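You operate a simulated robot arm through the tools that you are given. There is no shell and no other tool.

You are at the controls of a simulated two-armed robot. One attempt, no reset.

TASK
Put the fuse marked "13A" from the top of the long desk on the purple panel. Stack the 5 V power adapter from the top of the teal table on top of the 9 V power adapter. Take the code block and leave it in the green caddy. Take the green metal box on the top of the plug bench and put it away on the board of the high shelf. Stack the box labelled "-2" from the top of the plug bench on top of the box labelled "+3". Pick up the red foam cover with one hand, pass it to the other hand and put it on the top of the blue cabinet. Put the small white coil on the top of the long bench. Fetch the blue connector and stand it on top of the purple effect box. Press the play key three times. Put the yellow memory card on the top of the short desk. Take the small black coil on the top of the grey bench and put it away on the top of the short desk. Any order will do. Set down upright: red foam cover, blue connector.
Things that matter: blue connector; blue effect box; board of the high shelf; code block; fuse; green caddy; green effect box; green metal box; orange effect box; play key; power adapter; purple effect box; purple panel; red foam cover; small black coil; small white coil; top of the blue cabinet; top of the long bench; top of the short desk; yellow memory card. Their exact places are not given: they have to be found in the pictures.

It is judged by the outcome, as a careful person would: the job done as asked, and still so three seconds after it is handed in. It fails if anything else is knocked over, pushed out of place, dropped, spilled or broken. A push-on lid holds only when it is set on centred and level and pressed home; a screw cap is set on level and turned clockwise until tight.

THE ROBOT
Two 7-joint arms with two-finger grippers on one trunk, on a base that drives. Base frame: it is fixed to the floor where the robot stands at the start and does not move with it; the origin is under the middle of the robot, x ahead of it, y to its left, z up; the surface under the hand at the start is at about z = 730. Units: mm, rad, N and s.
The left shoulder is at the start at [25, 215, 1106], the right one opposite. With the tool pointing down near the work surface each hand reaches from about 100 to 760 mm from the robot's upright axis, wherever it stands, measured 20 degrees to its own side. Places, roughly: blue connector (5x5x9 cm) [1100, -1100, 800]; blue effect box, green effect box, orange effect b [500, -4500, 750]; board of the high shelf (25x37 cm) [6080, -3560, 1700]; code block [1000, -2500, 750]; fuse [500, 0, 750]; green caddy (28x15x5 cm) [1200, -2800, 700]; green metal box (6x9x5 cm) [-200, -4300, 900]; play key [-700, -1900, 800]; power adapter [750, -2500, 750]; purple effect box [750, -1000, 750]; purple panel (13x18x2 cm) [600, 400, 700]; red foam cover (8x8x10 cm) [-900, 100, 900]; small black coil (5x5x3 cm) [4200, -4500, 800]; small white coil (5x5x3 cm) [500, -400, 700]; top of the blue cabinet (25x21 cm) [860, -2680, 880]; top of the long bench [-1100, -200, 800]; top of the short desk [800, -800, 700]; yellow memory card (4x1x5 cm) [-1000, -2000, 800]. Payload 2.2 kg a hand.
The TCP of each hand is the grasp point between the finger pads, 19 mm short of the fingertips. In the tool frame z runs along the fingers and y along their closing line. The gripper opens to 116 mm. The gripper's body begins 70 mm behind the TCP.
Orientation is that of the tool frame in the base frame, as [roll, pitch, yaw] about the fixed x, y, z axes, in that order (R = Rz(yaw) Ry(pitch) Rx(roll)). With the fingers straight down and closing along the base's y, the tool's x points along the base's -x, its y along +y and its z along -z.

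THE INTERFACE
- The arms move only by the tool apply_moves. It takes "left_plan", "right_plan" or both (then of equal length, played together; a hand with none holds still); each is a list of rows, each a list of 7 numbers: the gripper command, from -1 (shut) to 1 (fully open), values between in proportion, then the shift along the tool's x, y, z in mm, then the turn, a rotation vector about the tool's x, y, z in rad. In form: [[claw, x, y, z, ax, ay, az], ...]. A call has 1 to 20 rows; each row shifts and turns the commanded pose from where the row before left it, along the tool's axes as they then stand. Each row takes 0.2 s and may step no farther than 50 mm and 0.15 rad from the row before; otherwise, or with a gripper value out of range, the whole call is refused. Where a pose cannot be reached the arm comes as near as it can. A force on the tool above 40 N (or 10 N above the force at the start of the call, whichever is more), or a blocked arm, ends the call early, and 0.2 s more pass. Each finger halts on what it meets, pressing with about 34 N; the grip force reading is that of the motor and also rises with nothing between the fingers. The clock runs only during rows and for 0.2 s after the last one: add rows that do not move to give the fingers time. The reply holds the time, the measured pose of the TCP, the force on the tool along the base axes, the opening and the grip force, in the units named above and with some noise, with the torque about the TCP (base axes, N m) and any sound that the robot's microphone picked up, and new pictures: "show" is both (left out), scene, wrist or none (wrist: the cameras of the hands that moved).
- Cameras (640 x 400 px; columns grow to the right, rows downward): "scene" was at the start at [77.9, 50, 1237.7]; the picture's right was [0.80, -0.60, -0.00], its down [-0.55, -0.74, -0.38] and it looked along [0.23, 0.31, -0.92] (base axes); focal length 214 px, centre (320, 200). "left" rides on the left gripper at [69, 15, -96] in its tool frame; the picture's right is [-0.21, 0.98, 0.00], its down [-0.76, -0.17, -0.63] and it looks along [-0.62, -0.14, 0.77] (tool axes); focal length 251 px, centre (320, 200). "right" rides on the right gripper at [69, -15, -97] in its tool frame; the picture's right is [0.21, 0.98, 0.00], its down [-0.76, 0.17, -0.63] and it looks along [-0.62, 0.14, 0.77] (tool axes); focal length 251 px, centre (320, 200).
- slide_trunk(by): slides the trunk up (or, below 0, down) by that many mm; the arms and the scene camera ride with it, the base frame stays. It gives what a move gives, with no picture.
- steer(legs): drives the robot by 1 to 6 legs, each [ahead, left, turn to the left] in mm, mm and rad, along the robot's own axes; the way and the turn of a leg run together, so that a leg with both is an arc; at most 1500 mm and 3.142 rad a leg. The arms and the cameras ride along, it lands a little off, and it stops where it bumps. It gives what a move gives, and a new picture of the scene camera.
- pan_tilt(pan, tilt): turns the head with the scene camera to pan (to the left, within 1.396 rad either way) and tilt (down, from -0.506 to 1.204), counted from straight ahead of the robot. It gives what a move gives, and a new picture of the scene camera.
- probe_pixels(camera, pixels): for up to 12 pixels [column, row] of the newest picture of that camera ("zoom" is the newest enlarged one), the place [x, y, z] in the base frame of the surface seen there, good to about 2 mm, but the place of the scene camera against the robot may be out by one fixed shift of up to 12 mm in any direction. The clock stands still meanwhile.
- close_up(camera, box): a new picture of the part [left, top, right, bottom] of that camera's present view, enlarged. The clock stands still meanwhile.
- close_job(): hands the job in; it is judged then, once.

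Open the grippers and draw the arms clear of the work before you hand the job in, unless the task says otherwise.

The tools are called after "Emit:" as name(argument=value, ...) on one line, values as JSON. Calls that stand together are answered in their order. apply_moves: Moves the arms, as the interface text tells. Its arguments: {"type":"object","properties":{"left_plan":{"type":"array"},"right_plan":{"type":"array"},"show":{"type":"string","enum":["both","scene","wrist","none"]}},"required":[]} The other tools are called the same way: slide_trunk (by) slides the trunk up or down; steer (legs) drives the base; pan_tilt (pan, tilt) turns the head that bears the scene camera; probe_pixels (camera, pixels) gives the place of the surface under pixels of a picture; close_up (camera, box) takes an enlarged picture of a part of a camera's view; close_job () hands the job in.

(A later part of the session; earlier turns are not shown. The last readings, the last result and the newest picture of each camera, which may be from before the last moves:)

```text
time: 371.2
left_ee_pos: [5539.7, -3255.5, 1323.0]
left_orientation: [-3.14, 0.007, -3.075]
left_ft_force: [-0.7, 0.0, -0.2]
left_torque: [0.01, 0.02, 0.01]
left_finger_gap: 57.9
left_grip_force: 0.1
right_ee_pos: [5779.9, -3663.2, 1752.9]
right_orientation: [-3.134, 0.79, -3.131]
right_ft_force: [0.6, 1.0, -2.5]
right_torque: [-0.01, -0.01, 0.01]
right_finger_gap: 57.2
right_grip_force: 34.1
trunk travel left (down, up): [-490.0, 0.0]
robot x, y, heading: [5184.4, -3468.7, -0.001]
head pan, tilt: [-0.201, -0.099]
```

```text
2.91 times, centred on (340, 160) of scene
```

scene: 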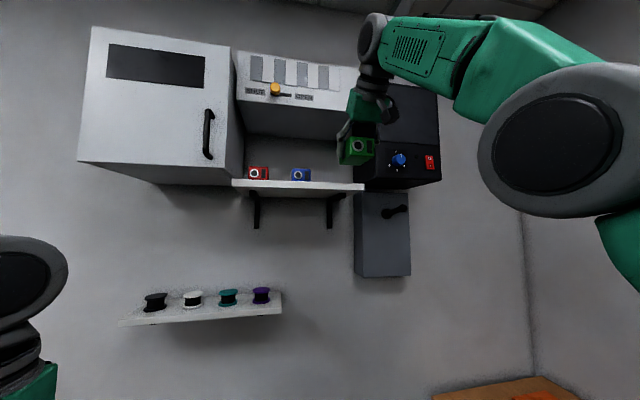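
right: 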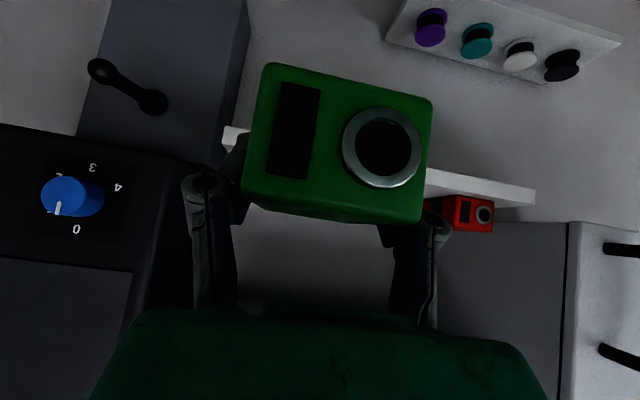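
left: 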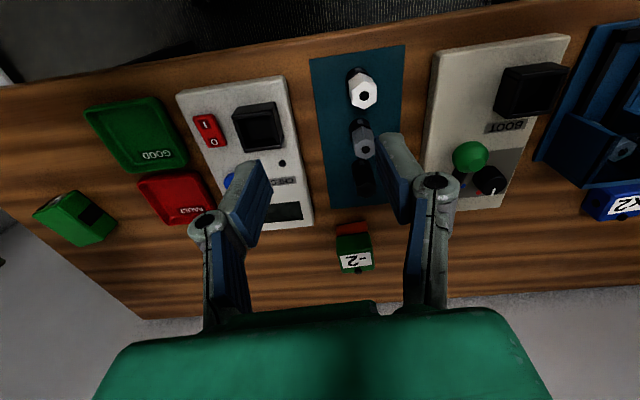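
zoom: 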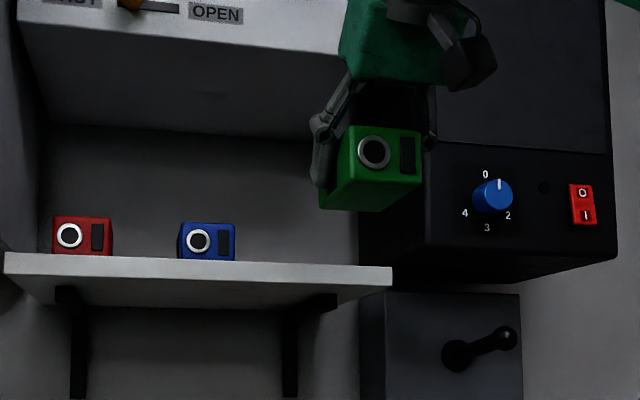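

Emit:
probe_pixels(camera="right", pixels=[[480, 180], [450, 178], [520, 190], [470, 215], [235, 135], [485, 215], [500, 200], [300, 240], [540, 230], [160, 180]])

Emit:
steer(legs=[[130, 0, 0]])

Emit:
apply_moves(right_plan=[[-1, 0, 0, 0, 0, 0, 0], [-1, 0, 0, 0, 0, 0, 0], [-1, 0, 0, 0, 0, 0, 0], [-1, 0, 0, 0, 0, 0, 0]], show="both")

```text
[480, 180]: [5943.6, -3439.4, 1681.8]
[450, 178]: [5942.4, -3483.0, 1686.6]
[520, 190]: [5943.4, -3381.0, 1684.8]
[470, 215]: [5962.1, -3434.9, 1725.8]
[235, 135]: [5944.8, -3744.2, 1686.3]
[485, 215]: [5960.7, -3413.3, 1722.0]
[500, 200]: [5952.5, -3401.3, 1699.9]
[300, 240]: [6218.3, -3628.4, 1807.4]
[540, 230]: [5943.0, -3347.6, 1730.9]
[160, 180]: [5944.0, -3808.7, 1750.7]
```

```text
time: 372.4
left_ee_pos: [5666.8, -3253.9, 1325.6]
left_orientation: [-3.14, 0.016, -3.076]
left_ft_force: [0.0, 0.7, -0.5]
left_torque: [0.01, 0.01, -0.02]
left_finger_gap: 57.8
left_grip_force: 0.0
right_ee_pos: [5906.4, -3661.2, 1753.6]
right_orientation: [-3.134, 0.796, -3.13]
right_ft_force: [-0.2, 0.7, -2.4]
right_torque: [-0.01, -0.02, 0.0]
right_finger_gap: 57.1
right_grip_force: 33.9
trunk travel left (down, up): [-490.0, 0.0]
robot x, y, heading: [5313.1, -3464.4, 0.008]
head pan, tilt: [-0.201, -0.099]
```

scene: 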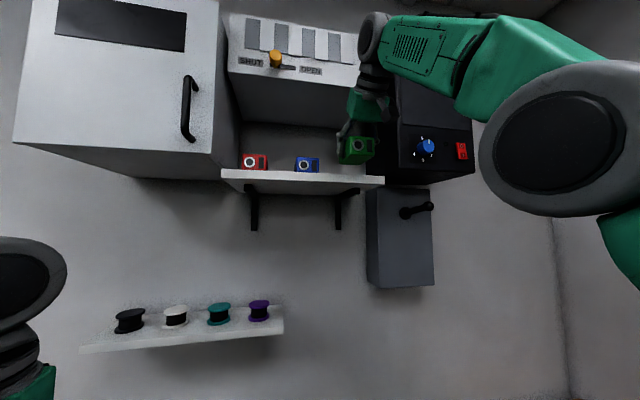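

```text
time: 373.4
left_ee_pos: [5668.8, -3255.2, 1321.8]
left_orientation: [-3.141, 0.002, -3.074]
left_ft_force: [-0.6, -0.5, 0.4]
left_torque: [-0.05, -0.04, -0.01]
left_finger_gap: 58.0
left_grip_force: 0.0
right_ee_pos: [5910.2, -3662.2, 1754.3]
right_orientation: [-3.134, 0.793, -3.128]
right_ft_force: [0.2, 0.4, -2.2]
right_torque: [0.0, 0.02, 0.05]
right_finger_gap: 57.0
right_grip_force: 34.0
trunk travel left (down, up): [-490.0, 0.0]
robot x, y, heading: [5318.2, -3467.5, 0.004]
head pan, tilt: [-0.201, -0.099]
```

scene: 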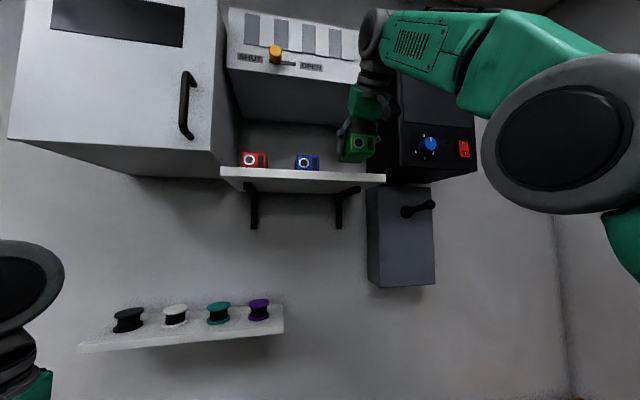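
right: 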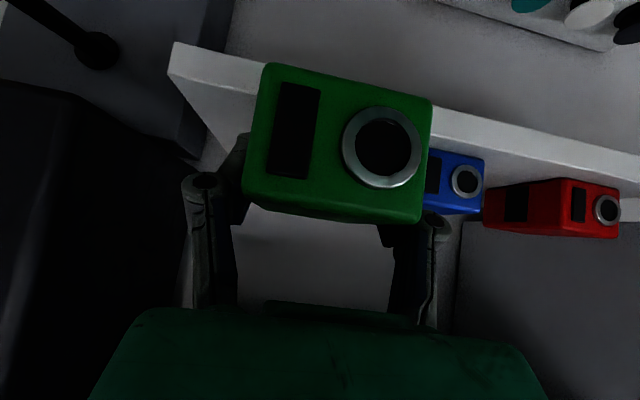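

Clear by ~25 mm above the board (top z≈1700). I drive the last 95 mm.

Emit:
steer(legs=[[93, 0, 0]])

Emit:
apply_moves(right_plan=[[-1, 0, 0, 0, 0, 0, 0], [-1, 0, 0, 0, 0, 0, 0], [-1, 0, 0, 0, 0, 0, 0], [-1, 0, 0, 0, 0, 0, 0], [-1, 0, 0, 0, 0, 0, 0]], show="both")

Emit:
close_up(camera="scene", box=[230, 80, 450, 200])

```text
time: 374.6
left_ee_pos: [5752.4, -3253.5, 1326.9]
left_orientation: [-3.139, 0.018, -3.074]
left_ft_force: [-0.7, 0.5, 0.5]
left_torque: [-0.02, -0.02, 0.01]
left_finger_gap: 58.1
left_grip_force: 0.0
right_ee_pos: [5989.0, -3661.0, 1756.4]
right_orientation: [-3.134, 0.801, -3.127]
right_ft_force: [-0.2, -0.7, -2.0]
right_torque: [0.0, -0.02, -0.01]
right_finger_gap: 57.2
right_grip_force: 33.9
trunk travel left (down, up): [-490.0, 0.0]
robot x, y, heading: [5405.9, -3465.9, 0.004]
head pan, tilt: [-0.201, -0.099]
```

scene: 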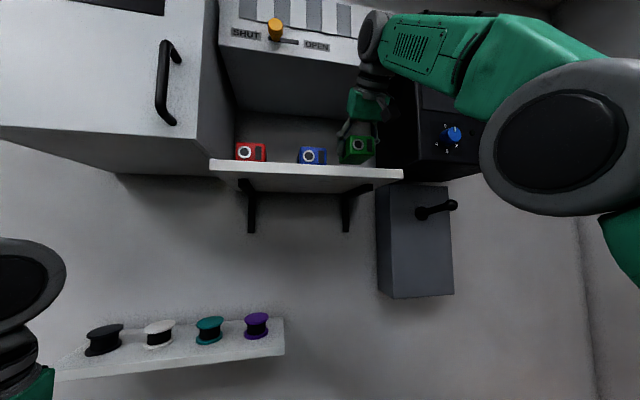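

```text
time: 375.8
left_ee_pos: [5755.8, -3254.2, 1322.6]
left_orientation: [-3.141, 0.002, -3.074]
left_ft_force: [-0.5, 0.4, -0.1]
left_torque: [-0.01, -0.02, 0.01]
left_finger_gap: 57.9
left_grip_force: 0.0
right_ee_pos: [5996.4, -3661.0, 1757.3]
right_orientation: [-3.135, 0.797, -3.129]
right_ft_force: [0.0, -0.7, -1.9]
right_torque: [0.02, 0.01, 0.01]
right_finger_gap: 57.4
right_grip_force: 34.5
trunk travel left (down, up): [-490.0, 0.0]
robot x, y, heading: [5407.1, -3463.7, 0.007]
head pan, tilt: [-0.201, -0.099]
```

scene: 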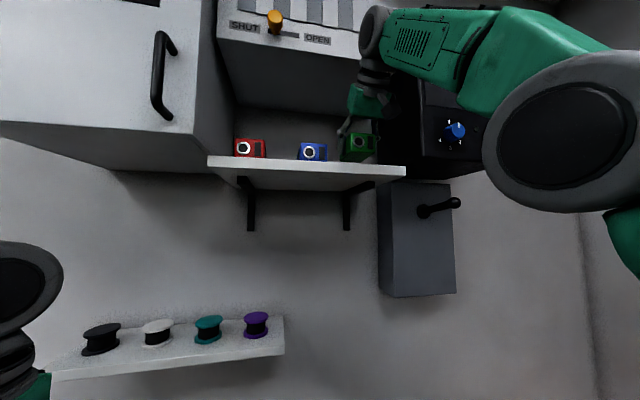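
right: 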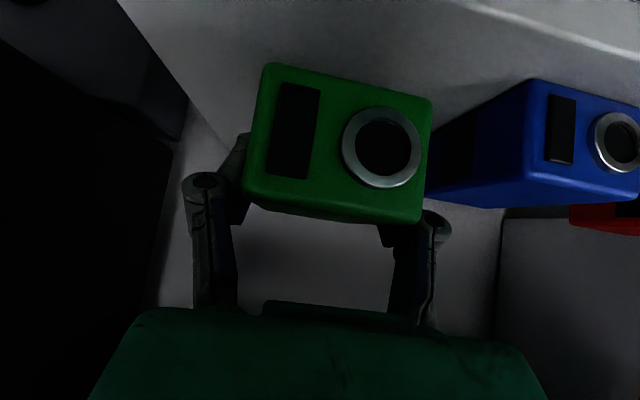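

```text
2.91 times, centred on (340, 140) of scene
```

zoom: 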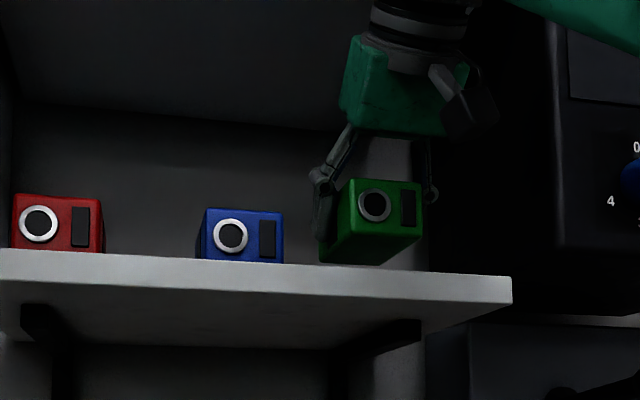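

In the slot over the board. I lower 20 mm and move 6 mm inward, then small steps.

Emit:
apply_moves(right_plan=[[-1, 3, 0, 11.3, 0, 0, 0], [-1, 7.1, 0, 7, 0, 0, 0], [-1, 0, 0, 0, 0, 0, 0], [-1, 0, 0, 0, 0, 0, 0]], show="wrist")

```text
time: 376.8
left_ee_pos: [5759.8, -3253.7, 1319.9]
left_orientation: [3.142, 0.001, -3.074]
left_ft_force: [-0.2, -1.1, -0.3]
left_torque: [0.0, 0.0, 0.0]
left_finger_gap: 58.1
left_grip_force: 0.1
right_ee_pos: [6005.7, -3660.8, 1734.1]
right_orientation: [-3.136, 0.792, -3.131]
right_ft_force: [-0.1, 0.3, -2.0]
right_torque: [0.01, 0.02, 0.0]
right_finger_gap: 57.1
right_grip_force: 33.8
trunk travel left (down, up): [-490.0, 0.0]
robot x, y, heading: [5402.1, -3464.8, 0.002]
head pan, tilt: [-0.201, -0.099]
```

right: 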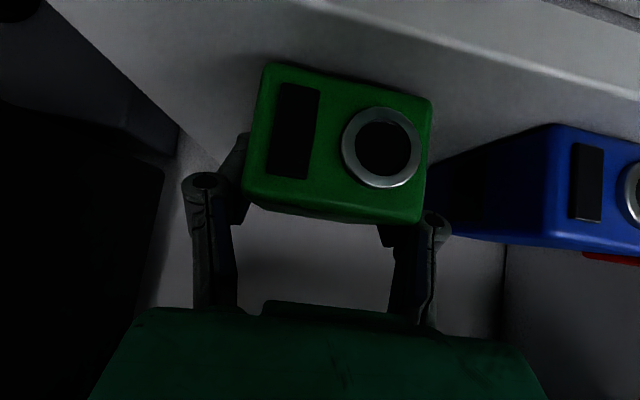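

Emit:
apply_moves(right_plan=[[-1, 1.4, 0, 1.4, 0, 0, 0], [-1, 0, 0, 0, 0, 0, 0]], show="none")

Emit:
apply_moves(right_plan=[[-1, 1.1, 0, 1, 0, 0, 0], [-1, 0, 0, 0, 0, 0, 0]], show="none")

Emit:
apply_moves(right_plan=[[-1, 1.1, 0, 1, 0, 0, 0], [-1, 0, 0, 0, 0, 0, 0]], show="none")

Emit:
apply_moves(right_plan=[[-1, 1.1, 0, 1, 0, 0, 0], [-1, 0, 0, 0, 0, 0, 0]], show="none")

```text
time: 377.4
left_ee_pos: [5758.3, -3255.5, 1322.8]
left_orientation: [-3.14, 0.002, -3.075]
left_ft_force: [-0.2, 1.2, 0.3]
left_torque: [0.01, -0.01, 0.0]
left_finger_gap: 57.9
left_grip_force: 0.1
right_ee_pos: [6005.3, -3660.9, 1732.2]
right_orientation: [-3.135, 0.793, -3.13]
right_ft_force: [1.0, -0.1, -2.5]
right_torque: [0.0, -0.03, -0.01]
right_finger_gap: 57.2
right_grip_force: 33.6
trunk travel left (down, up): [-490.0, 0.0]
robot x, y, heading: [5404.2, -3466.6, -0.0]
head pan, tilt: [-0.201, -0.099]
```

```text
time: 378.0
left_ee_pos: [5758.4, -3254.9, 1323.2]
left_orientation: [-3.14, 0.003, -3.074]
left_ft_force: [0.7, 0.4, 0.2]
left_torque: [0.04, -0.02, -0.02]
left_finger_gap: 58.0
left_grip_force: 0.0
right_ee_pos: [6005.0, -3661.5, 1731.3]
right_orientation: [-3.135, 0.793, -3.128]
right_ft_force: [0.9, 0.5, -2.7]
right_torque: [-0.01, -0.03, 0.0]
right_finger_gap: 57.0
right_grip_force: 34.1
trunk travel left (down, up): [-490.0, 0.0]
robot x, y, heading: [5406.3, -3469.3, 0.002]
head pan, tilt: [-0.201, -0.099]
```

```text
time: 378.6
left_ee_pos: [5757.4, -3254.3, 1322.1]
left_orientation: [-3.138, 0.003, -3.074]
left_ft_force: [0.2, 0.0, 0.3]
left_torque: [0.04, 0.0, 0.02]
left_finger_gap: 58.2
left_grip_force: 0.0
right_ee_pos: [6003.2, -3662.3, 1731.0]
right_orientation: [-3.134, 0.796, -3.13]
right_ft_force: [-0.7, 0.0, 0.1]
right_torque: [0.08, 0.14, 0.06]
right_finger_gap: 57.1
right_grip_force: 34.1
trunk travel left (down, up): [-490.0, 0.0]
robot x, y, heading: [5405.7, -3466.2, 0.006]
head pan, tilt: [-0.201, -0.099]
```

```text
time: 379.2
left_ee_pos: [5757.8, -3255.9, 1322.4]
left_orientation: [-3.138, 0.005, -3.072]
left_ft_force: [-0.4, 0.0, 0.1]
left_torque: [0.02, 0.01, -0.02]
left_finger_gap: 57.8
left_grip_force: 0.1
right_ee_pos: [6003.6, -3662.6, 1730.4]
right_orientation: [-3.135, 0.799, -3.128]
right_ft_force: [4.0, -1.0, 12.9]
right_torque: [0.33, 0.52, -0.03]
right_finger_gap: 57.4
right_grip_force: 34.1
trunk travel left (down, up): [-490.0, 0.0]
robot x, y, heading: [5402.3, -3466.8, 0.004]
head pan, tilt: [-0.201, -0.099]
```

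Contact (13 N). I open and withdraw back along the fingers.

Emit:
apply_moves(right_plan=[[-1, -0.5, 0, -0.5, 0, 0, 0], [0.1, 0, 0, 0, 0, 0, 0], [0.25, 0, 0, 0, 0, 0, 0], [0.3, 0, 0, 0, 0, 0, 0], [0.3, 0, 0, -15, 0, 0, 0], [0.3, 0, 0, -25, 0, 0, 0], [0.3, 5, 0, -30, 0, 0, 0]], show="both")

Emit:
close_up(camera="scene", box=[230, 80, 450, 200])

```text
time: 380.8
left_ee_pos: [5756.9, -3254.4, 1323.0]
left_orientation: [-3.138, 0.006, -3.073]
left_ft_force: [-0.5, -0.3, 0.5]
left_torque: [0.0, -0.03, 0.02]
left_finger_gap: 58.0
left_grip_force: 0.1
right_ee_pos: [5947.5, -3661.3, 1774.0]
right_orientation: [-3.136, 0.793, -3.128]
right_ft_force: [-1.0, 0.2, 1.1]
right_torque: [0.01, 0.0, 0.01]
right_finger_gap: 75.8
right_grip_force: 0.0
trunk travel left (down, up): [-490.0, 0.0]
robot x, y, heading: [5401.7, -3463.0, 0.001]
head pan, tilt: [-0.201, -0.099]
```

scene: 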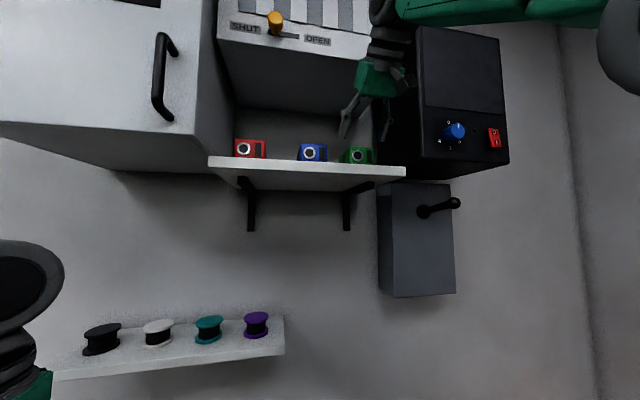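
right: 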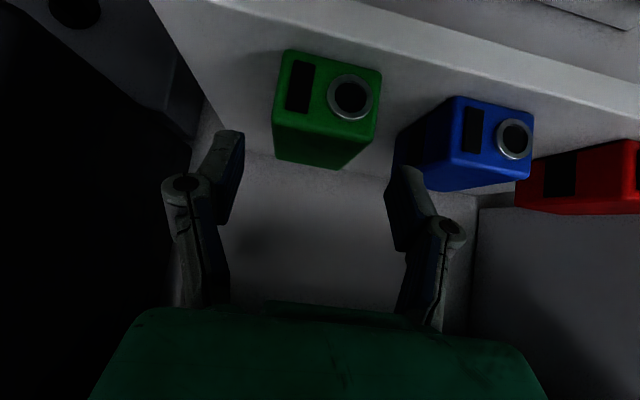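

```text
2.91 times, centred on (340, 140) of scene
```

zoom: 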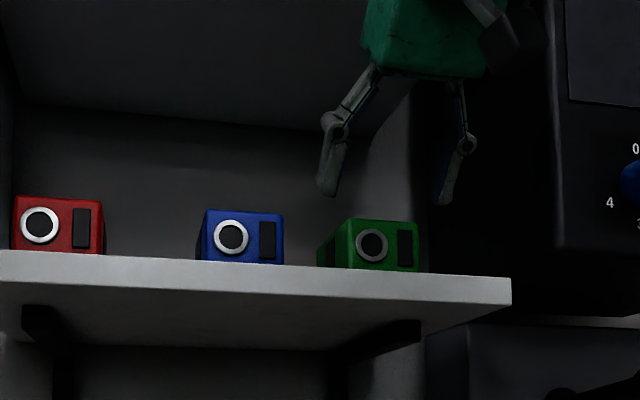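

The green box stands on the board. I back straight away, lower the trunk and restore the right hand to fingers-down.

Emit:
steer(legs=[[-700, 0, 0]])

Emit:
apply_moves(right_plan=[[0, 30, 0, 30, 0, 0.131, 0], [0, 20, 0, 30, 0, 0.131, 0], [0, 10, 0, 40, 0, 0.131, 0], [0, 0, 0, 45, 0, 0.131, 0], [0, 0, 0, 45, 0, 0.131, 0], [0, 0, 0, 45, 0, 0.131, 0], [0, 20, 0, 40, 0, 0, 0], [0, 40, 0, 0, 0, 0, 0], [0, 40, 0, 0, 0, 0, 0], [0, 40, 0, 0, 0, 0, 0], [0, 0, 0, 0, 0, 0, 0]], show="none")

Emit:
slide_trunk(by=-240)

Emit:
pan_tilt(pan=-0.6, tilt=0.35)

```text
time: 384.6
left_ee_pos: [5065.1, -3256.8, 1322.6]
left_orientation: [-3.139, 0.002, -3.073]
left_ft_force: [0.9, 0.1, -0.4]
left_torque: [0.01, 0.02, -0.01]
left_finger_gap: 57.8
left_grip_force: 0.1
right_ee_pos: [5259.1, -3662.5, 1773.2]
right_orientation: [-3.134, 0.793, -3.125]
right_ft_force: [-0.2, 1.3, 0.1]
right_torque: [0.02, 0.0, -0.04]
right_finger_gap: 75.5
right_grip_force: 0.1
trunk travel left (down, up): [-490.0, 0.0]
robot x, y, heading: [4710.0, -3472.6, 0.003]
head pan, tilt: [-0.201, -0.099]
```

scene: 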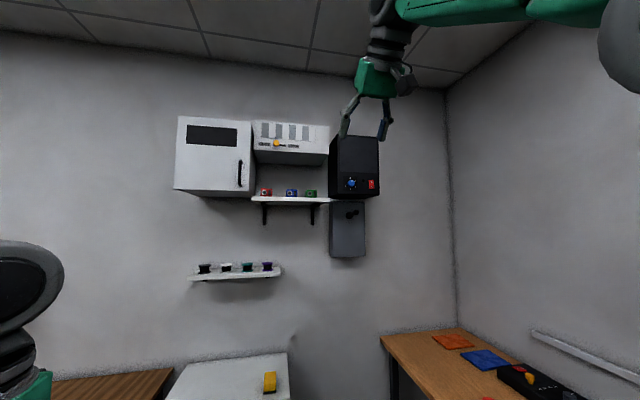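

```text
time: 387.0
left_ee_pos: [5060.9, -3257.5, 1321.8]
left_orientation: [-3.14, 0.002, -3.07]
left_ft_force: [0.2, -0.3, -0.4]
left_torque: [-0.02, 0.02, -0.01]
left_finger_gap: 58.2
left_grip_force: 0.1
right_ee_pos: [5164.3, -3664.9, 1485.7]
right_orientation: [-3.137, 0.008, -3.131]
right_ft_force: [-0.6, 0.8, -1.0]
right_torque: [0.02, -0.02, -0.01]
right_finger_gap: 57.8
right_grip_force: 0.0
trunk travel left (down, up): [-490.0, 0.0]
robot x, y, heading: [4713.0, -3469.3, 0.004]
head pan, tilt: [-0.201, -0.099]
```

```text
time: 389.5
left_ee_pos: [5061.2, -3258.0, 1082.0]
left_orientation: [-3.139, 0.001, -3.072]
left_ft_force: [1.1, 0.5, 0.6]
left_torque: [0.0, 0.03, 0.03]
left_finger_gap: 57.8
left_grip_force: 0.1
right_ee_pos: [5164.2, -3664.7, 1247.0]
right_orientation: [-3.137, 0.008, -3.13]
right_ft_force: [0.2, 0.5, -0.5]
right_torque: [-0.02, -0.01, -0.02]
right_finger_gap: 58.1
right_grip_force: 0.0
trunk travel left (down, up): [-250.0, 240.0]
robot x, y, heading: [4710.1, -3469.7, 0.002]
head pan, tilt: [-0.201, -0.099]
```

```text
time: 390.4
left_ee_pos: [5061.0, -3257.2, 1081.7]
left_orientation: [-3.14, 0.0, -3.073]
left_ft_force: [0.2, 0.3, 0.1]
left_torque: [0.04, 0.0, 0.0]
left_finger_gap: 57.7
left_grip_force: 0.0
right_ee_pos: [5164.3, -3664.5, 1246.1]
right_orientation: [-3.137, 0.008, -3.131]
right_ft_force: [0.6, 0.6, -0.1]
right_torque: [0.0, 0.02, 0.03]
right_finger_gap: 58.0
right_grip_force: 0.0
trunk travel left (down, up): [-250.0, 240.0]
robot x, y, heading: [4711.7, -3468.5, 0.004]
head pan, tilt: [-0.6, 0.351]
```

scene: 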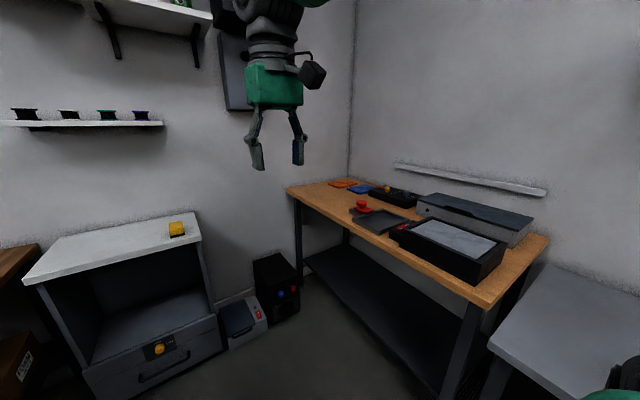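

I lower the right hand to a carry height, back up to x≈4200, and turn right to face the grey bench.

Emit:
apply_moves(right_plan=[[0, 20, 0, 45, 0, 0, 0], [0, 20, 0, 45, 0, 0, 0], [0, 20, 0, 45, 0, 0, 0], [0, 20, 0, 40, 0, 0, 0]], show="none")

Emit:
steer(legs=[[-500, 0, 0], [0, 0, -1.571]])

Emit:
pan_tilt(pan=0, tilt=0.45)

```text
time: 391.4
left_ee_pos: [5060.3, -3255.7, 1080.6]
left_orientation: [-3.138, 0.0, -3.07]
left_ft_force: [0.3, 0.6, 0.6]
left_torque: [0.0, -0.02, 0.02]
left_finger_gap: 57.9
left_grip_force: 0.0
right_ee_pos: [5084.9, -3663.6, 1070.5]
right_orientation: [-3.136, 0.009, -3.131]
right_ft_force: [0.1, -0.4, 0.1]
right_torque: [0.03, 0.0, -0.01]
right_finger_gap: 58.1
right_grip_force: 0.1
trunk travel left (down, up): [-250.0, 240.0]
robot x, y, heading: [4709.9, -3470.0, 0.008]
head pan, tilt: [-0.6, 0.351]
```

```text
time: 398.1
left_ee_pos: [4425.5, -3818.7, 1081.1]
left_orientation: [-3.141, 0.0, 1.654]
left_ft_force: [0.5, 0.5, -0.7]
left_torque: [-0.02, -0.03, 0.0]
left_finger_gap: 58.0
left_grip_force: 0.1
right_ee_pos: [4019.4, -3850.8, 1071.5]
right_orientation: [-3.136, 0.008, 1.595]
right_ft_force: [0.7, -0.4, -0.5]
right_torque: [0.01, 0.0, -0.04]
right_finger_gap: 58.1
right_grip_force: 0.1
trunk travel left (down, up): [-250.0, 240.0]
robot x, y, heading: [4206.7, -3470.4, -1.55]
head pan, tilt: [-0.6, 0.351]
```

scene: 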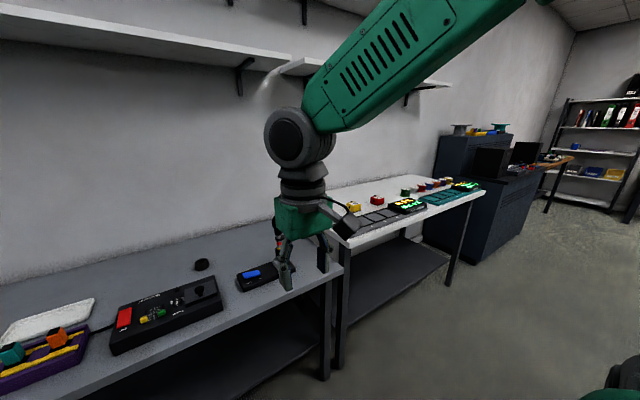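

```text
time: 399.1
left_ee_pos: [4425.7, -3818.1, 1079.9]
left_orientation: [-3.14, -0.005, 1.653]
left_ft_force: [-0.4, 0.6, 0.0]
left_torque: [0.02, -0.03, 0.02]
left_finger_gap: 57.8
left_grip_force: 0.2
right_ee_pos: [4019.1, -3848.5, 1072.1]
right_orientation: [-3.136, 0.009, 1.595]
right_ft_force: [0.5, -0.2, 0.8]
right_torque: [-0.01, -0.02, 0.0]
right_finger_gap: 58.0
right_grip_force: 0.0
trunk travel left (down, up): [-250.0, 240.0]
robot x, y, heading: [4205.6, -3474.8, -1.552]
head pan, tilt: [0.0, 0.45]
```

scene: 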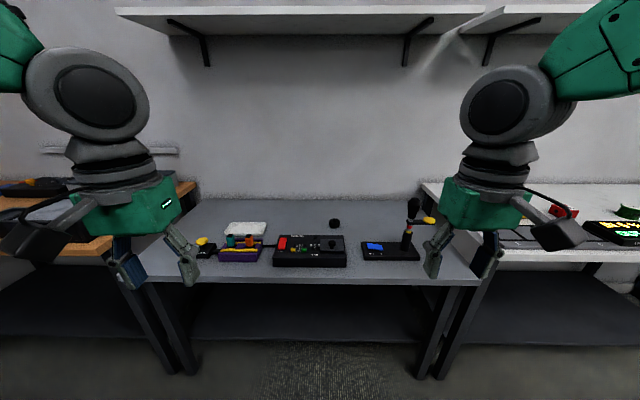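

The black coil is at (334,223). I probe it and the bench.

Emit:
probe_pixels(camera="scene", pixels=[[334, 224], [334, 219], [330, 228], [300, 278], [460, 278], [330, 240], [345, 255], [405, 205], [430, 30], [320, 210], [360, 225]])

Emit:
close_up(camera="scene", box=[260, 195, 460, 290])

```text
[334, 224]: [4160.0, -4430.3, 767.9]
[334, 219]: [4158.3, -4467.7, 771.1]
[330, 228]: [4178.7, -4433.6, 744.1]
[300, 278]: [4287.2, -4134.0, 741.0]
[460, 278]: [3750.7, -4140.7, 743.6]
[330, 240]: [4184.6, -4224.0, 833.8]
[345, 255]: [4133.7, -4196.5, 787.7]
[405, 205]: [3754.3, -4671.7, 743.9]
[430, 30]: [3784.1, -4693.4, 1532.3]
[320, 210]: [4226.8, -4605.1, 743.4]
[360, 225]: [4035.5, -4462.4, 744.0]
```

```text
3.20 times, centred on (360, 242) of scene
```

zoom: 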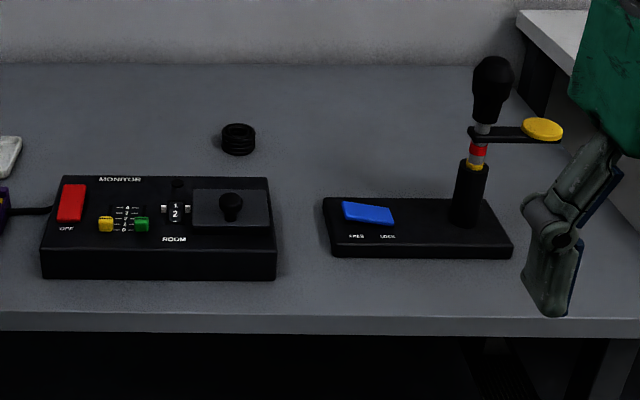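

Coil at about (4159,-4450). I drive forward and left so it lies on my right side within reach.

Emit:
steer(legs=[[330, 140, 0]])

Emit:
apply_moves(right_plan=[[0.2, -45, 0, 0, 0, 0, 0], [0.2, -45, 0, 0, 0, 0, 0], [0.2, -45, 0, 0, 0, 0, 0], [0.2, -45, 0, 0, 0, 0, 0], [0.2, -45, 0, 20, 0, 0, 0], [0.2, -30, 0, 35, 0, 0, 0], [0.2, 0, 0, 0, 0, 0, 0], [0.2, 0, 0, 0, 0, 0, 0], [0.2, 0, 0, 0, 0, 0, 0], [0.2, 0, 0, 0, 0, 0, 0]], show="both")

```text
time: 401.4
left_ee_pos: [4568.4, -4145.4, 1081.8]
left_orientation: [3.139, -0.003, 1.653]
left_ft_force: [0.0, -0.3, 0.0]
left_torque: [-0.03, 0.0, 0.01]
left_finger_gap: 58.1
left_grip_force: 0.0
right_ee_pos: [4160.9, -4176.2, 1071.0]
right_orientation: [-3.14, 0.01, 1.59]
right_ft_force: [-1.3, 0.4, 0.9]
right_torque: [0.01, -0.03, 0.01]
right_finger_gap: 57.8
right_grip_force: 0.2
trunk travel left (down, up): [-250.0, 240.0]
robot x, y, heading: [4353.2, -3800.8, -1.557]
head pan, tilt: [0.0, 0.45]
```

scene: 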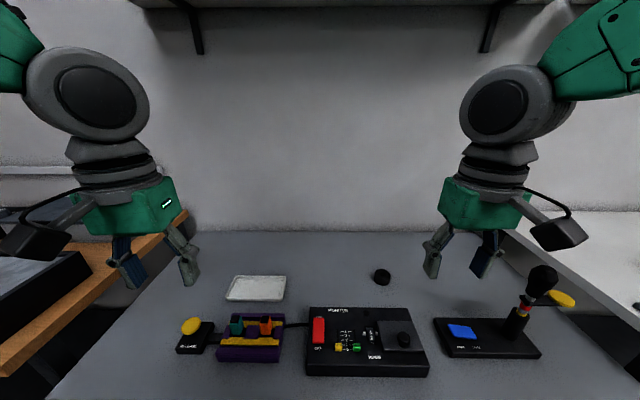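

```text
time: 403.6
left_ee_pos: [4573.7, -4142.8, 1078.1]
left_orientation: [-3.14, -0.01, 1.653]
left_ft_force: [-0.2, -0.7, 0.1]
left_torque: [-0.02, 0.01, 0.02]
left_finger_gap: 58.1
left_grip_force: 0.2
right_ee_pos: [4170.2, -4430.6, 1021.3]
right_orientation: [-3.136, 0.012, 1.591]
right_ft_force: [-0.3, 0.3, 0.8]
right_torque: [0.02, 0.0, 0.04]
right_finger_gap: 69.7
right_grip_force: 0.0
trunk travel left (down, up): [-250.0, 240.0]
robot x, y, heading: [4357.1, -3800.5, -1.556]
head pan, tilt: [0.0, 0.45]
```

scene: 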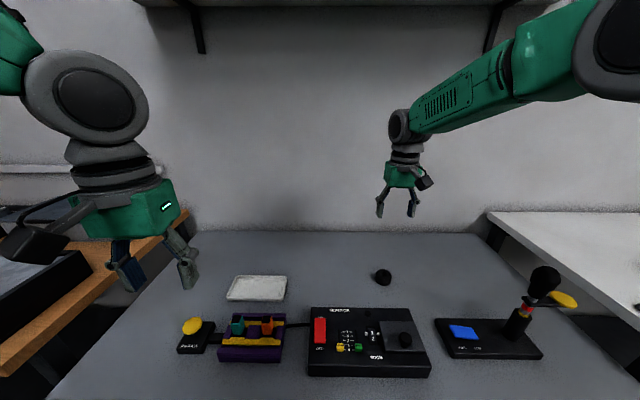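
right: 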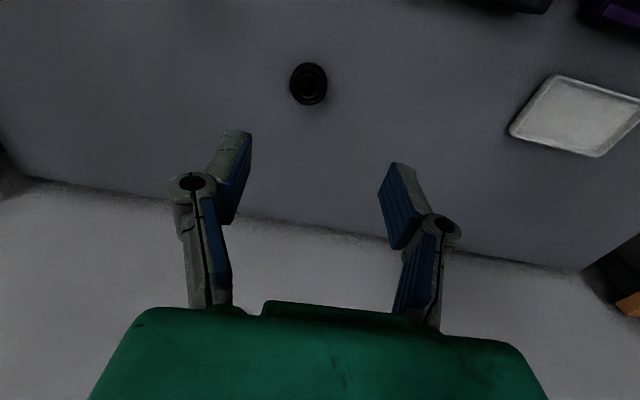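

Emit:
probe_pixels(camera="right", pixels=[[308, 67], [293, 83], [326, 85], [308, 100], [309, 85], [308, 120], [300, 70], [316, 98]])

Emit:
close_up(camera="right", box=[268, 50, 348, 115])

```text
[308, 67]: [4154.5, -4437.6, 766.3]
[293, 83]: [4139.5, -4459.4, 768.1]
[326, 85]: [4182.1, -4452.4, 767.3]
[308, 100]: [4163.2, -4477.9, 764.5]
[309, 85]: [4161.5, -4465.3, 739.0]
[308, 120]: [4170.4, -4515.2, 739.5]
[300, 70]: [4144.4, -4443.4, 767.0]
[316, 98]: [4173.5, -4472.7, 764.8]
```

```text
6.15 times, centred on (308, 82) of right
```

zoom: 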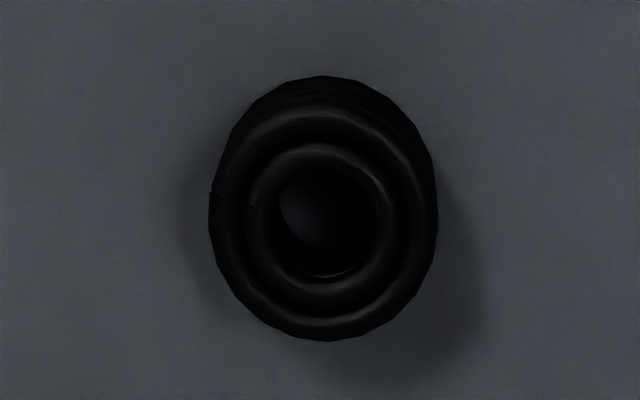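

Coil centre (4161,-4457), top z 767, bench 739. I go to z≈830 above it and let the sway settle.

Emit:
apply_moves(right_plan=[[0.25, -13, -5, 45, 0, 0, 0], [0.25, -13, -4, 45, 0, 0, 0], [0.25, 0, 0, 45, 0, 0, 0], [0.25, 0, 0, 45, 0, 0, 0], [0.25, 0, 0, 10, 0, 0, 0], [0.25, 0, 0, 0, 0, 0, 0], [0.25, 0, 0, 0, 0, 0, 0], [0.25, 0, 0, 0, 0, 0, 0], [0.25, 0, 0, 0, 0, 0, 0]], show="wrist")

```text
time: 405.6
left_ee_pos: [4572.4, -4142.9, 1077.3]
left_orientation: [-3.14, -0.012, 1.654]
left_ft_force: [0.1, -0.5, 0.4]
left_torque: [0.02, -0.04, 0.01]
left_finger_gap: 58.1
left_grip_force: 0.1
right_ee_pos: [4159.1, -4458.7, 831.7]
right_orientation: [-3.136, 0.012, 1.589]
right_ft_force: [0.3, -0.5, 0.1]
right_torque: [-0.01, -0.02, -0.03]
right_finger_gap: 72.4
right_grip_force: 0.1
trunk travel left (down, up): [-250.0, 240.0]
robot x, y, heading: [4357.7, -3796.0, -1.559]
head pan, tilt: [0.0, 0.45]
```

right: 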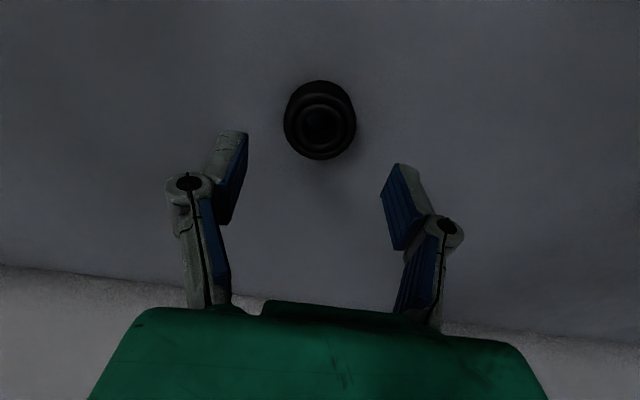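

Centred. I descend 70 mm to z≈761 and close.

Emit:
apply_moves(right_plan=[[0.25, 0, 1, 30, 0, 0, 0], [0.25, 0, 0, 25, 0, 0, 0], [0.25, 0, 0, 14, 0, 0, 0], [0.25, 0, 0, 0, 0, 0, 0], [-0.2, 0, 0, 0, 0, 0, 0], [-1, 0, 0, 0, 0, 0, 0], [-1, 0, 0, 0, 0, 0, 0]], show="wrist")

```text
time: 407.2
left_ee_pos: [4573.0, -4143.1, 1078.1]
left_orientation: [-3.14, -0.013, 1.654]
left_ft_force: [0.7, -0.1, -0.2]
left_torque: [-0.01, 0.01, 0.01]
left_finger_gap: 58.2
left_grip_force: 0.0
right_ee_pos: [4163.3, -4459.1, 762.6]
right_orientation: [-3.135, 0.012, 1.592]
right_ft_force: [0.7, 1.3, -0.3]
right_torque: [0.01, -0.04, -0.01]
right_finger_gap: 49.0
right_grip_force: 34.3
trunk travel left (down, up): [-250.0, 240.0]
robot x, y, heading: [4352.1, -3799.8, -1.552]
head pan, tilt: [0.0, 0.45]
```

right: 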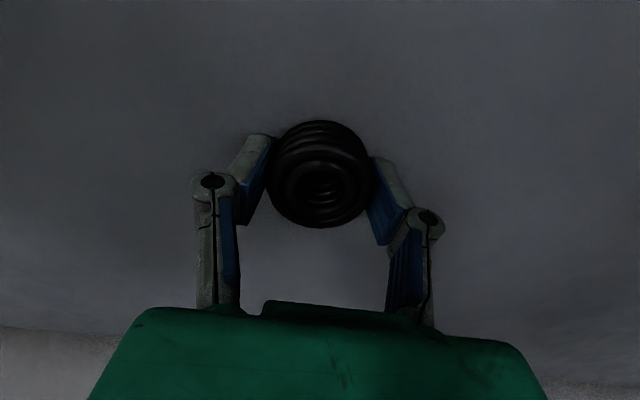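

The coil is held (gap 49). I lift it, draw back, reverse off the bench and start back.

Emit:
apply_moves(right_plan=[[-1, 0, 0, -40, 0, 0, 0], [-1, 0, 0, -45, 0, 0, 0], [-1, 0, 0, -45, 0, 0, 0], [-1, 0, 0, -45, 0, 0, 0], [-1, 0, 0, -45, 0, 0, 0], [-1, 0, 0, -45, 0, 0, 0], [-1, 20, 0, -35, 0, 0, 0], [-1, 45, 0, 0, 0, 0, 0], [-1, 45, 0, 0, 0, 0, 0], [-1, 45, 0, 0, 0, 0, 0], [-1, 45, 0, 0, 0, 0, 0], [-1, 45, 0, 0, 0, 0, 0]], show="none")

Emit:
steer(legs=[[-380, 0, 0], [0, 0, -1.59]])

Emit:
pan_tilt(pan=0, tilt=0.3)

```text
time: 409.8
left_ee_pos: [4573.2, -4141.6, 1080.4]
left_orientation: [-3.14, -0.006, 1.653]
left_ft_force: [0.5, -0.1, 0.2]
left_torque: [-0.01, -0.01, 0.01]
left_finger_gap: 58.0
left_grip_force: 0.0
right_ee_pos: [4156.0, -4207.4, 1061.7]
right_orientation: [-3.135, 0.015, 1.594]
right_ft_force: [-0.5, 0.6, -0.8]
right_torque: [-0.02, 0.0, -0.01]
right_finger_gap: 48.7
right_grip_force: 34.0
trunk travel left (down, up): [-250.0, 240.0]
robot x, y, heading: [4353.2, -3804.3, -1.554]
head pan, tilt: [0.0, 0.45]
```

```text
time: 416.1
left_ee_pos: [3999.6, -3627.0, 1079.3]
left_orientation: [-3.14, -0.008, 0.049]
left_ft_force: [0.8, -0.6, 0.0]
left_torque: [-0.01, 0.0, -0.04]
left_finger_gap: 58.1
left_grip_force: 0.0
right_ee_pos: [3946.1, -3208.0, 1060.7]
right_orientation: [-3.137, 0.012, -0.012]
right_ft_force: [-0.1, 1.4, -0.4]
right_torque: [0.02, -0.04, -0.01]
right_finger_gap: 48.9
right_grip_force: 33.9
trunk travel left (down, up): [-250.0, 240.0]
robot x, y, heading: [4349.2, -3421.1, 3.128]
head pan, tilt: [0.0, 0.45]
```

scene: 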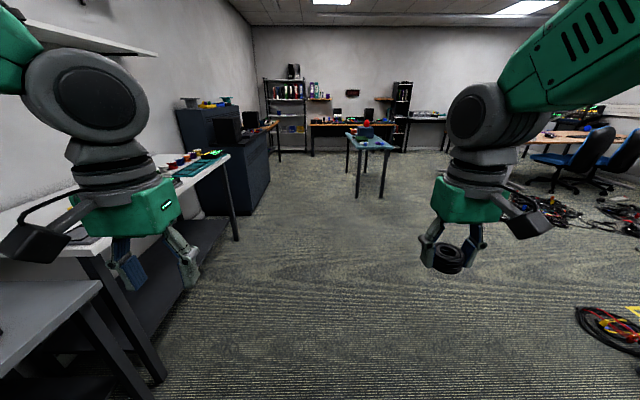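

```text
time: 416.8
left_ee_pos: [4001.1, -3624.8, 1077.5]
left_orientation: [-3.14, -0.012, 0.05]
left_ft_force: [0.1, -0.3, 0.3]
left_torque: [0.0, -0.03, 0.02]
left_finger_gap: 58.0
left_grip_force: 0.1
right_ee_pos: [3948.3, -3210.1, 1060.7]
right_orientation: [-3.135, 0.014, -0.012]
right_ft_force: [0.1, -1.0, -0.9]
right_torque: [-0.01, 0.0, 0.01]
right_finger_gap: 49.0
right_grip_force: 34.2
trunk travel left (down, up): [-250.0, 240.0]
robot x, y, heading: [4346.5, -3418.9, 3.128]
head pan, tilt: [0.0, 0.3]
```

scene: 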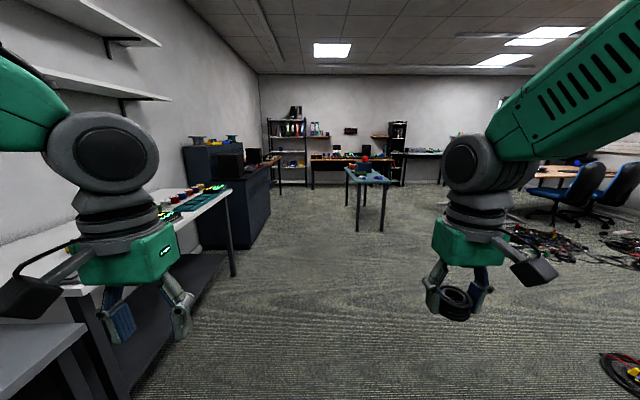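

The straight lane west along y≈-3400 is clear; I return by it.

Emit:
steer(legs=[[1450, 0, 0.013], [1450, 0, 0], [1400, 0, 0]])

```text
time: 437.5
left_ee_pos: [-314.5, -3577.0, 1077.1]
left_orientation: [-3.14, -0.013, 0.06]
left_ft_force: [-0.3, 0.3, -0.6]
left_torque: [0.0, 0.03, 0.01]
left_finger_gap: 57.7
left_grip_force: 0.2
right_ee_pos: [-373.4, -3160.3, 1060.8]
right_orientation: [-3.136, 0.012, 0.0]
right_ft_force: [-0.2, 0.2, -0.3]
right_torque: [-0.02, 0.0, -0.02]
right_finger_gap: 48.6
right_grip_force: 33.9
trunk travel left (down, up): [-250.0, 240.0]
robot x, y, heading: [32.9, -3367.4, 3.141]
head pan, tilt: [0.0, 0.3]
```

scene: 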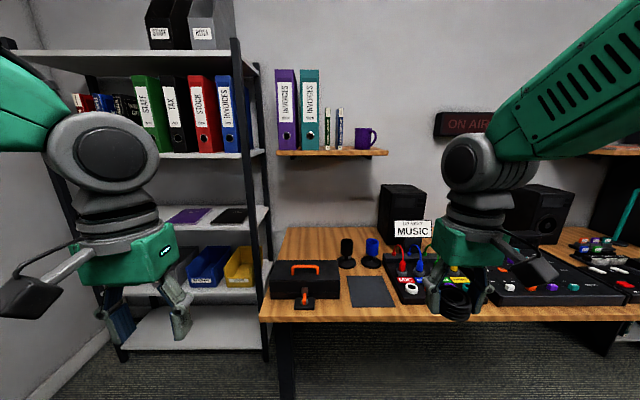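

Now I turn to face +y and go north past the teal table's west end, then east to the desk end.

Emit:
steer(legs=[[0, 0, -1.571], [1450, 60, 0]])

Emit:
steer(legs=[[100, 0, 0], [0, -720, 0]])

Emit:
pan_tilt(pan=0, tilt=0.7)

```text
time: 448.5
left_ee_pos: [-239.4, -1580.5, 1076.8]
left_orientation: [-3.14, -0.017, -1.499]
left_ft_force: [0.1, -0.4, -0.3]
left_torque: [-0.03, 0.0, 0.0]
left_finger_gap: 57.9
left_grip_force: 0.1
right_ee_pos: [175.5, -1518.8, 1061.6]
right_orientation: [-3.136, 0.016, -1.561]
right_ft_force: [-0.3, 0.3, -0.9]
right_torque: [0.0, 0.01, -0.01]
right_finger_gap: 48.6
right_grip_force: 34.3
trunk travel left (down, up): [-250.0, 240.0]
robot x, y, heading: [-26.0, -1925.7, 1.578]
head pan, tilt: [0.0, 0.3]
```

scene: 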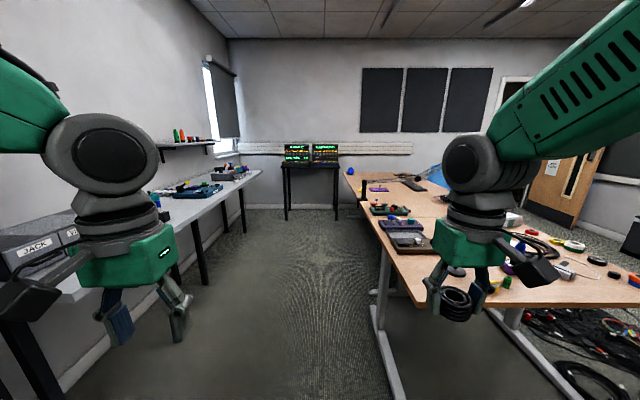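

```text
time: 453.2
left_ee_pos: [470.5, -1479.0, 1074.8]
left_orientation: [-3.134, -0.019, -1.502]
left_ft_force: [0.7, 0.4, -0.2]
left_torque: [0.02, -0.02, 0.01]
left_finger_gap: 58.1
left_grip_force: 0.0
right_ee_pos: [885.0, -1417.5, 1064.1]
right_orientation: [-3.129, 0.019, -1.564]
right_ft_force: [-0.5, -0.1, -0.9]
right_torque: [-0.03, -0.02, 0.01]
right_finger_gap: 48.6
right_grip_force: 33.4
trunk travel left (down, up): [-250.0, 240.0]
robot x, y, heading: [688.9, -1821.8, 1.578]
head pan, tilt: [0.0, 0.3]
```

scene: 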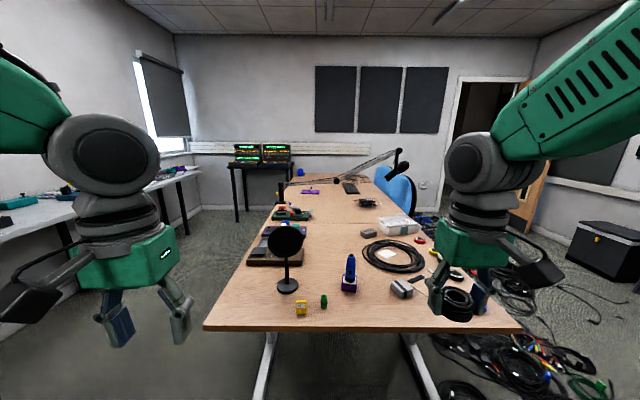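

```text
time: 454.0
left_ee_pos: [474.8, -1480.7, 1074.7]
left_orientation: [-3.14, -0.023, -1.501]
left_ft_force: [-0.1, -0.1, -0.2]
left_torque: [0.04, 0.02, 0.03]
left_finger_gap: 58.2
left_grip_force: 0.1
right_ee_pos: [889.8, -1419.2, 1063.1]
right_orientation: [-3.133, 0.02, -1.562]
right_ft_force: [-0.2, -1.7, -0.7]
right_torque: [0.02, 0.0, 0.01]
right_finger_gap: 48.5
right_grip_force: 33.8
trunk travel left (down, up): [-250.0, 240.0]
robot x, y, heading: [687.4, -1817.6, 1.572]
head pan, tilt: [0.0, 0.7]
```

scene: 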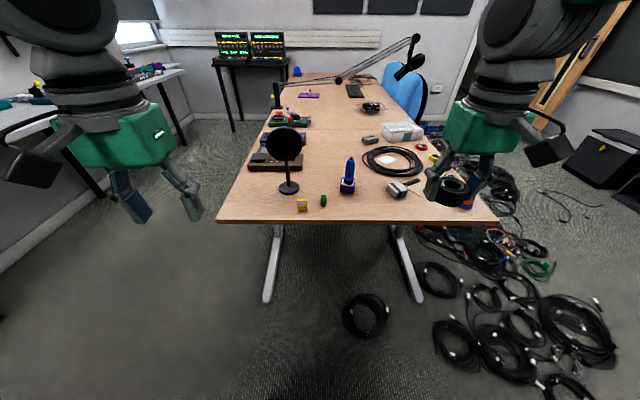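

Everything on the desk stands. I drive to y≈-1590 and carry the coil over the free spot near (900,-1100).

Emit:
steer(legs=[[225, 0, 0]])

Emit:
apply_moves(right_plan=[[-1, -45, 0, 0, 0, 0, 0], [-1, -45, 0, 0, 0, 0, 0], [-1, 0, 0, 40, 0, 0, 0], [-1, 0, 0, 40, 0, 0, 0], [-1, 0, 0, 40, 0, 0, 0], [-1, 0, 0, 0, 0, 0, 0], [-1, 0, 0, 0, 0, 0, 0], [-1, 0, 0, 0, 0, 0, 0], [-1, 0, 0, 0, 0, 0, 0]], show="both")

```text
time: 455.7
left_ee_pos: [473.1, -1258.2, 1074.1]
left_orientation: [-3.138, -0.021, -1.502]
left_ft_force: [-0.1, -0.1, 0.0]
left_torque: [0.0, -0.01, -0.01]
left_finger_gap: 57.8
left_grip_force: 0.0
right_ee_pos: [887.9, -1194.1, 1063.0]
right_orientation: [-3.132, 0.019, -1.561]
right_ft_force: [-0.5, 0.5, -1.5]
right_torque: [-0.07, -0.04, 0.03]
right_finger_gap: 48.6
right_grip_force: 34.1
trunk travel left (down, up): [-250.0, 240.0]
robot x, y, heading: [687.8, -1596.4, 1.576]
head pan, tilt: [0.0, 0.7]
```

scene: 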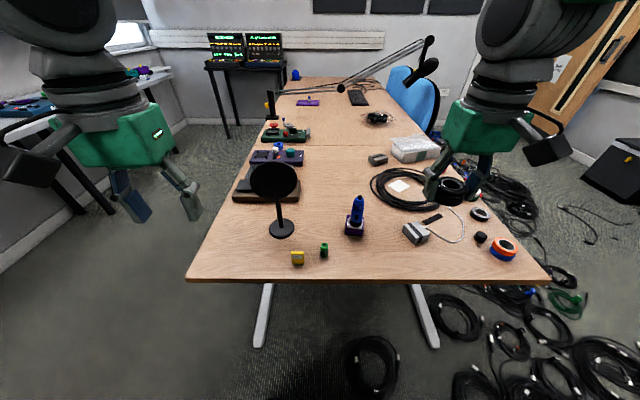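

```text
time: 457.7
left_ee_pos: [479.0, -1259.7, 1074.2]
left_orientation: [3.14, -0.027, -1.503]
left_ft_force: [0.0, -0.4, -0.5]
left_torque: [0.02, -0.01, 0.03]
left_finger_gap: 58.4
left_grip_force: 0.0
right_ee_pos: [894.5, -1104.4, 943.4]
right_orientation: [-3.14, 0.023, -1.561]
right_ft_force: [-0.2, 0.0, -1.2]
right_torque: [-0.04, 0.02, 0.04]
right_finger_gap: 48.4
right_grip_force: 34.1
trunk travel left (down, up): [-250.0, 240.0]
robot x, y, heading: [687.1, -1596.5, 1.582]
head pan, tilt: [0.0, 0.7]
```

scene: 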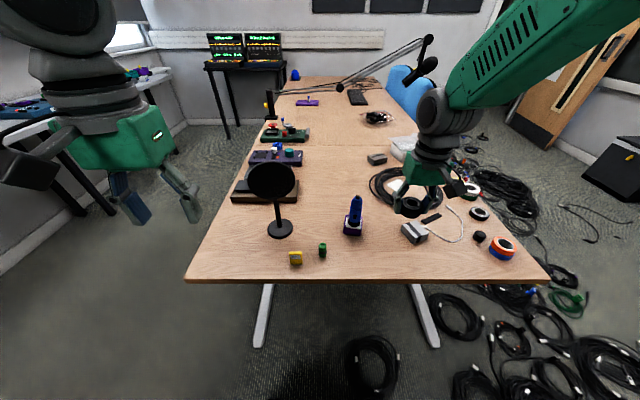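
right: 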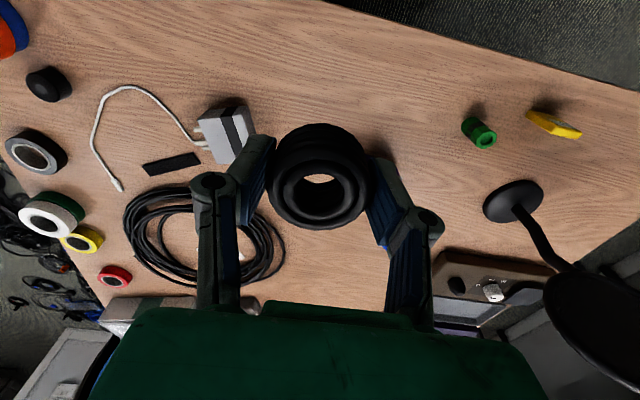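

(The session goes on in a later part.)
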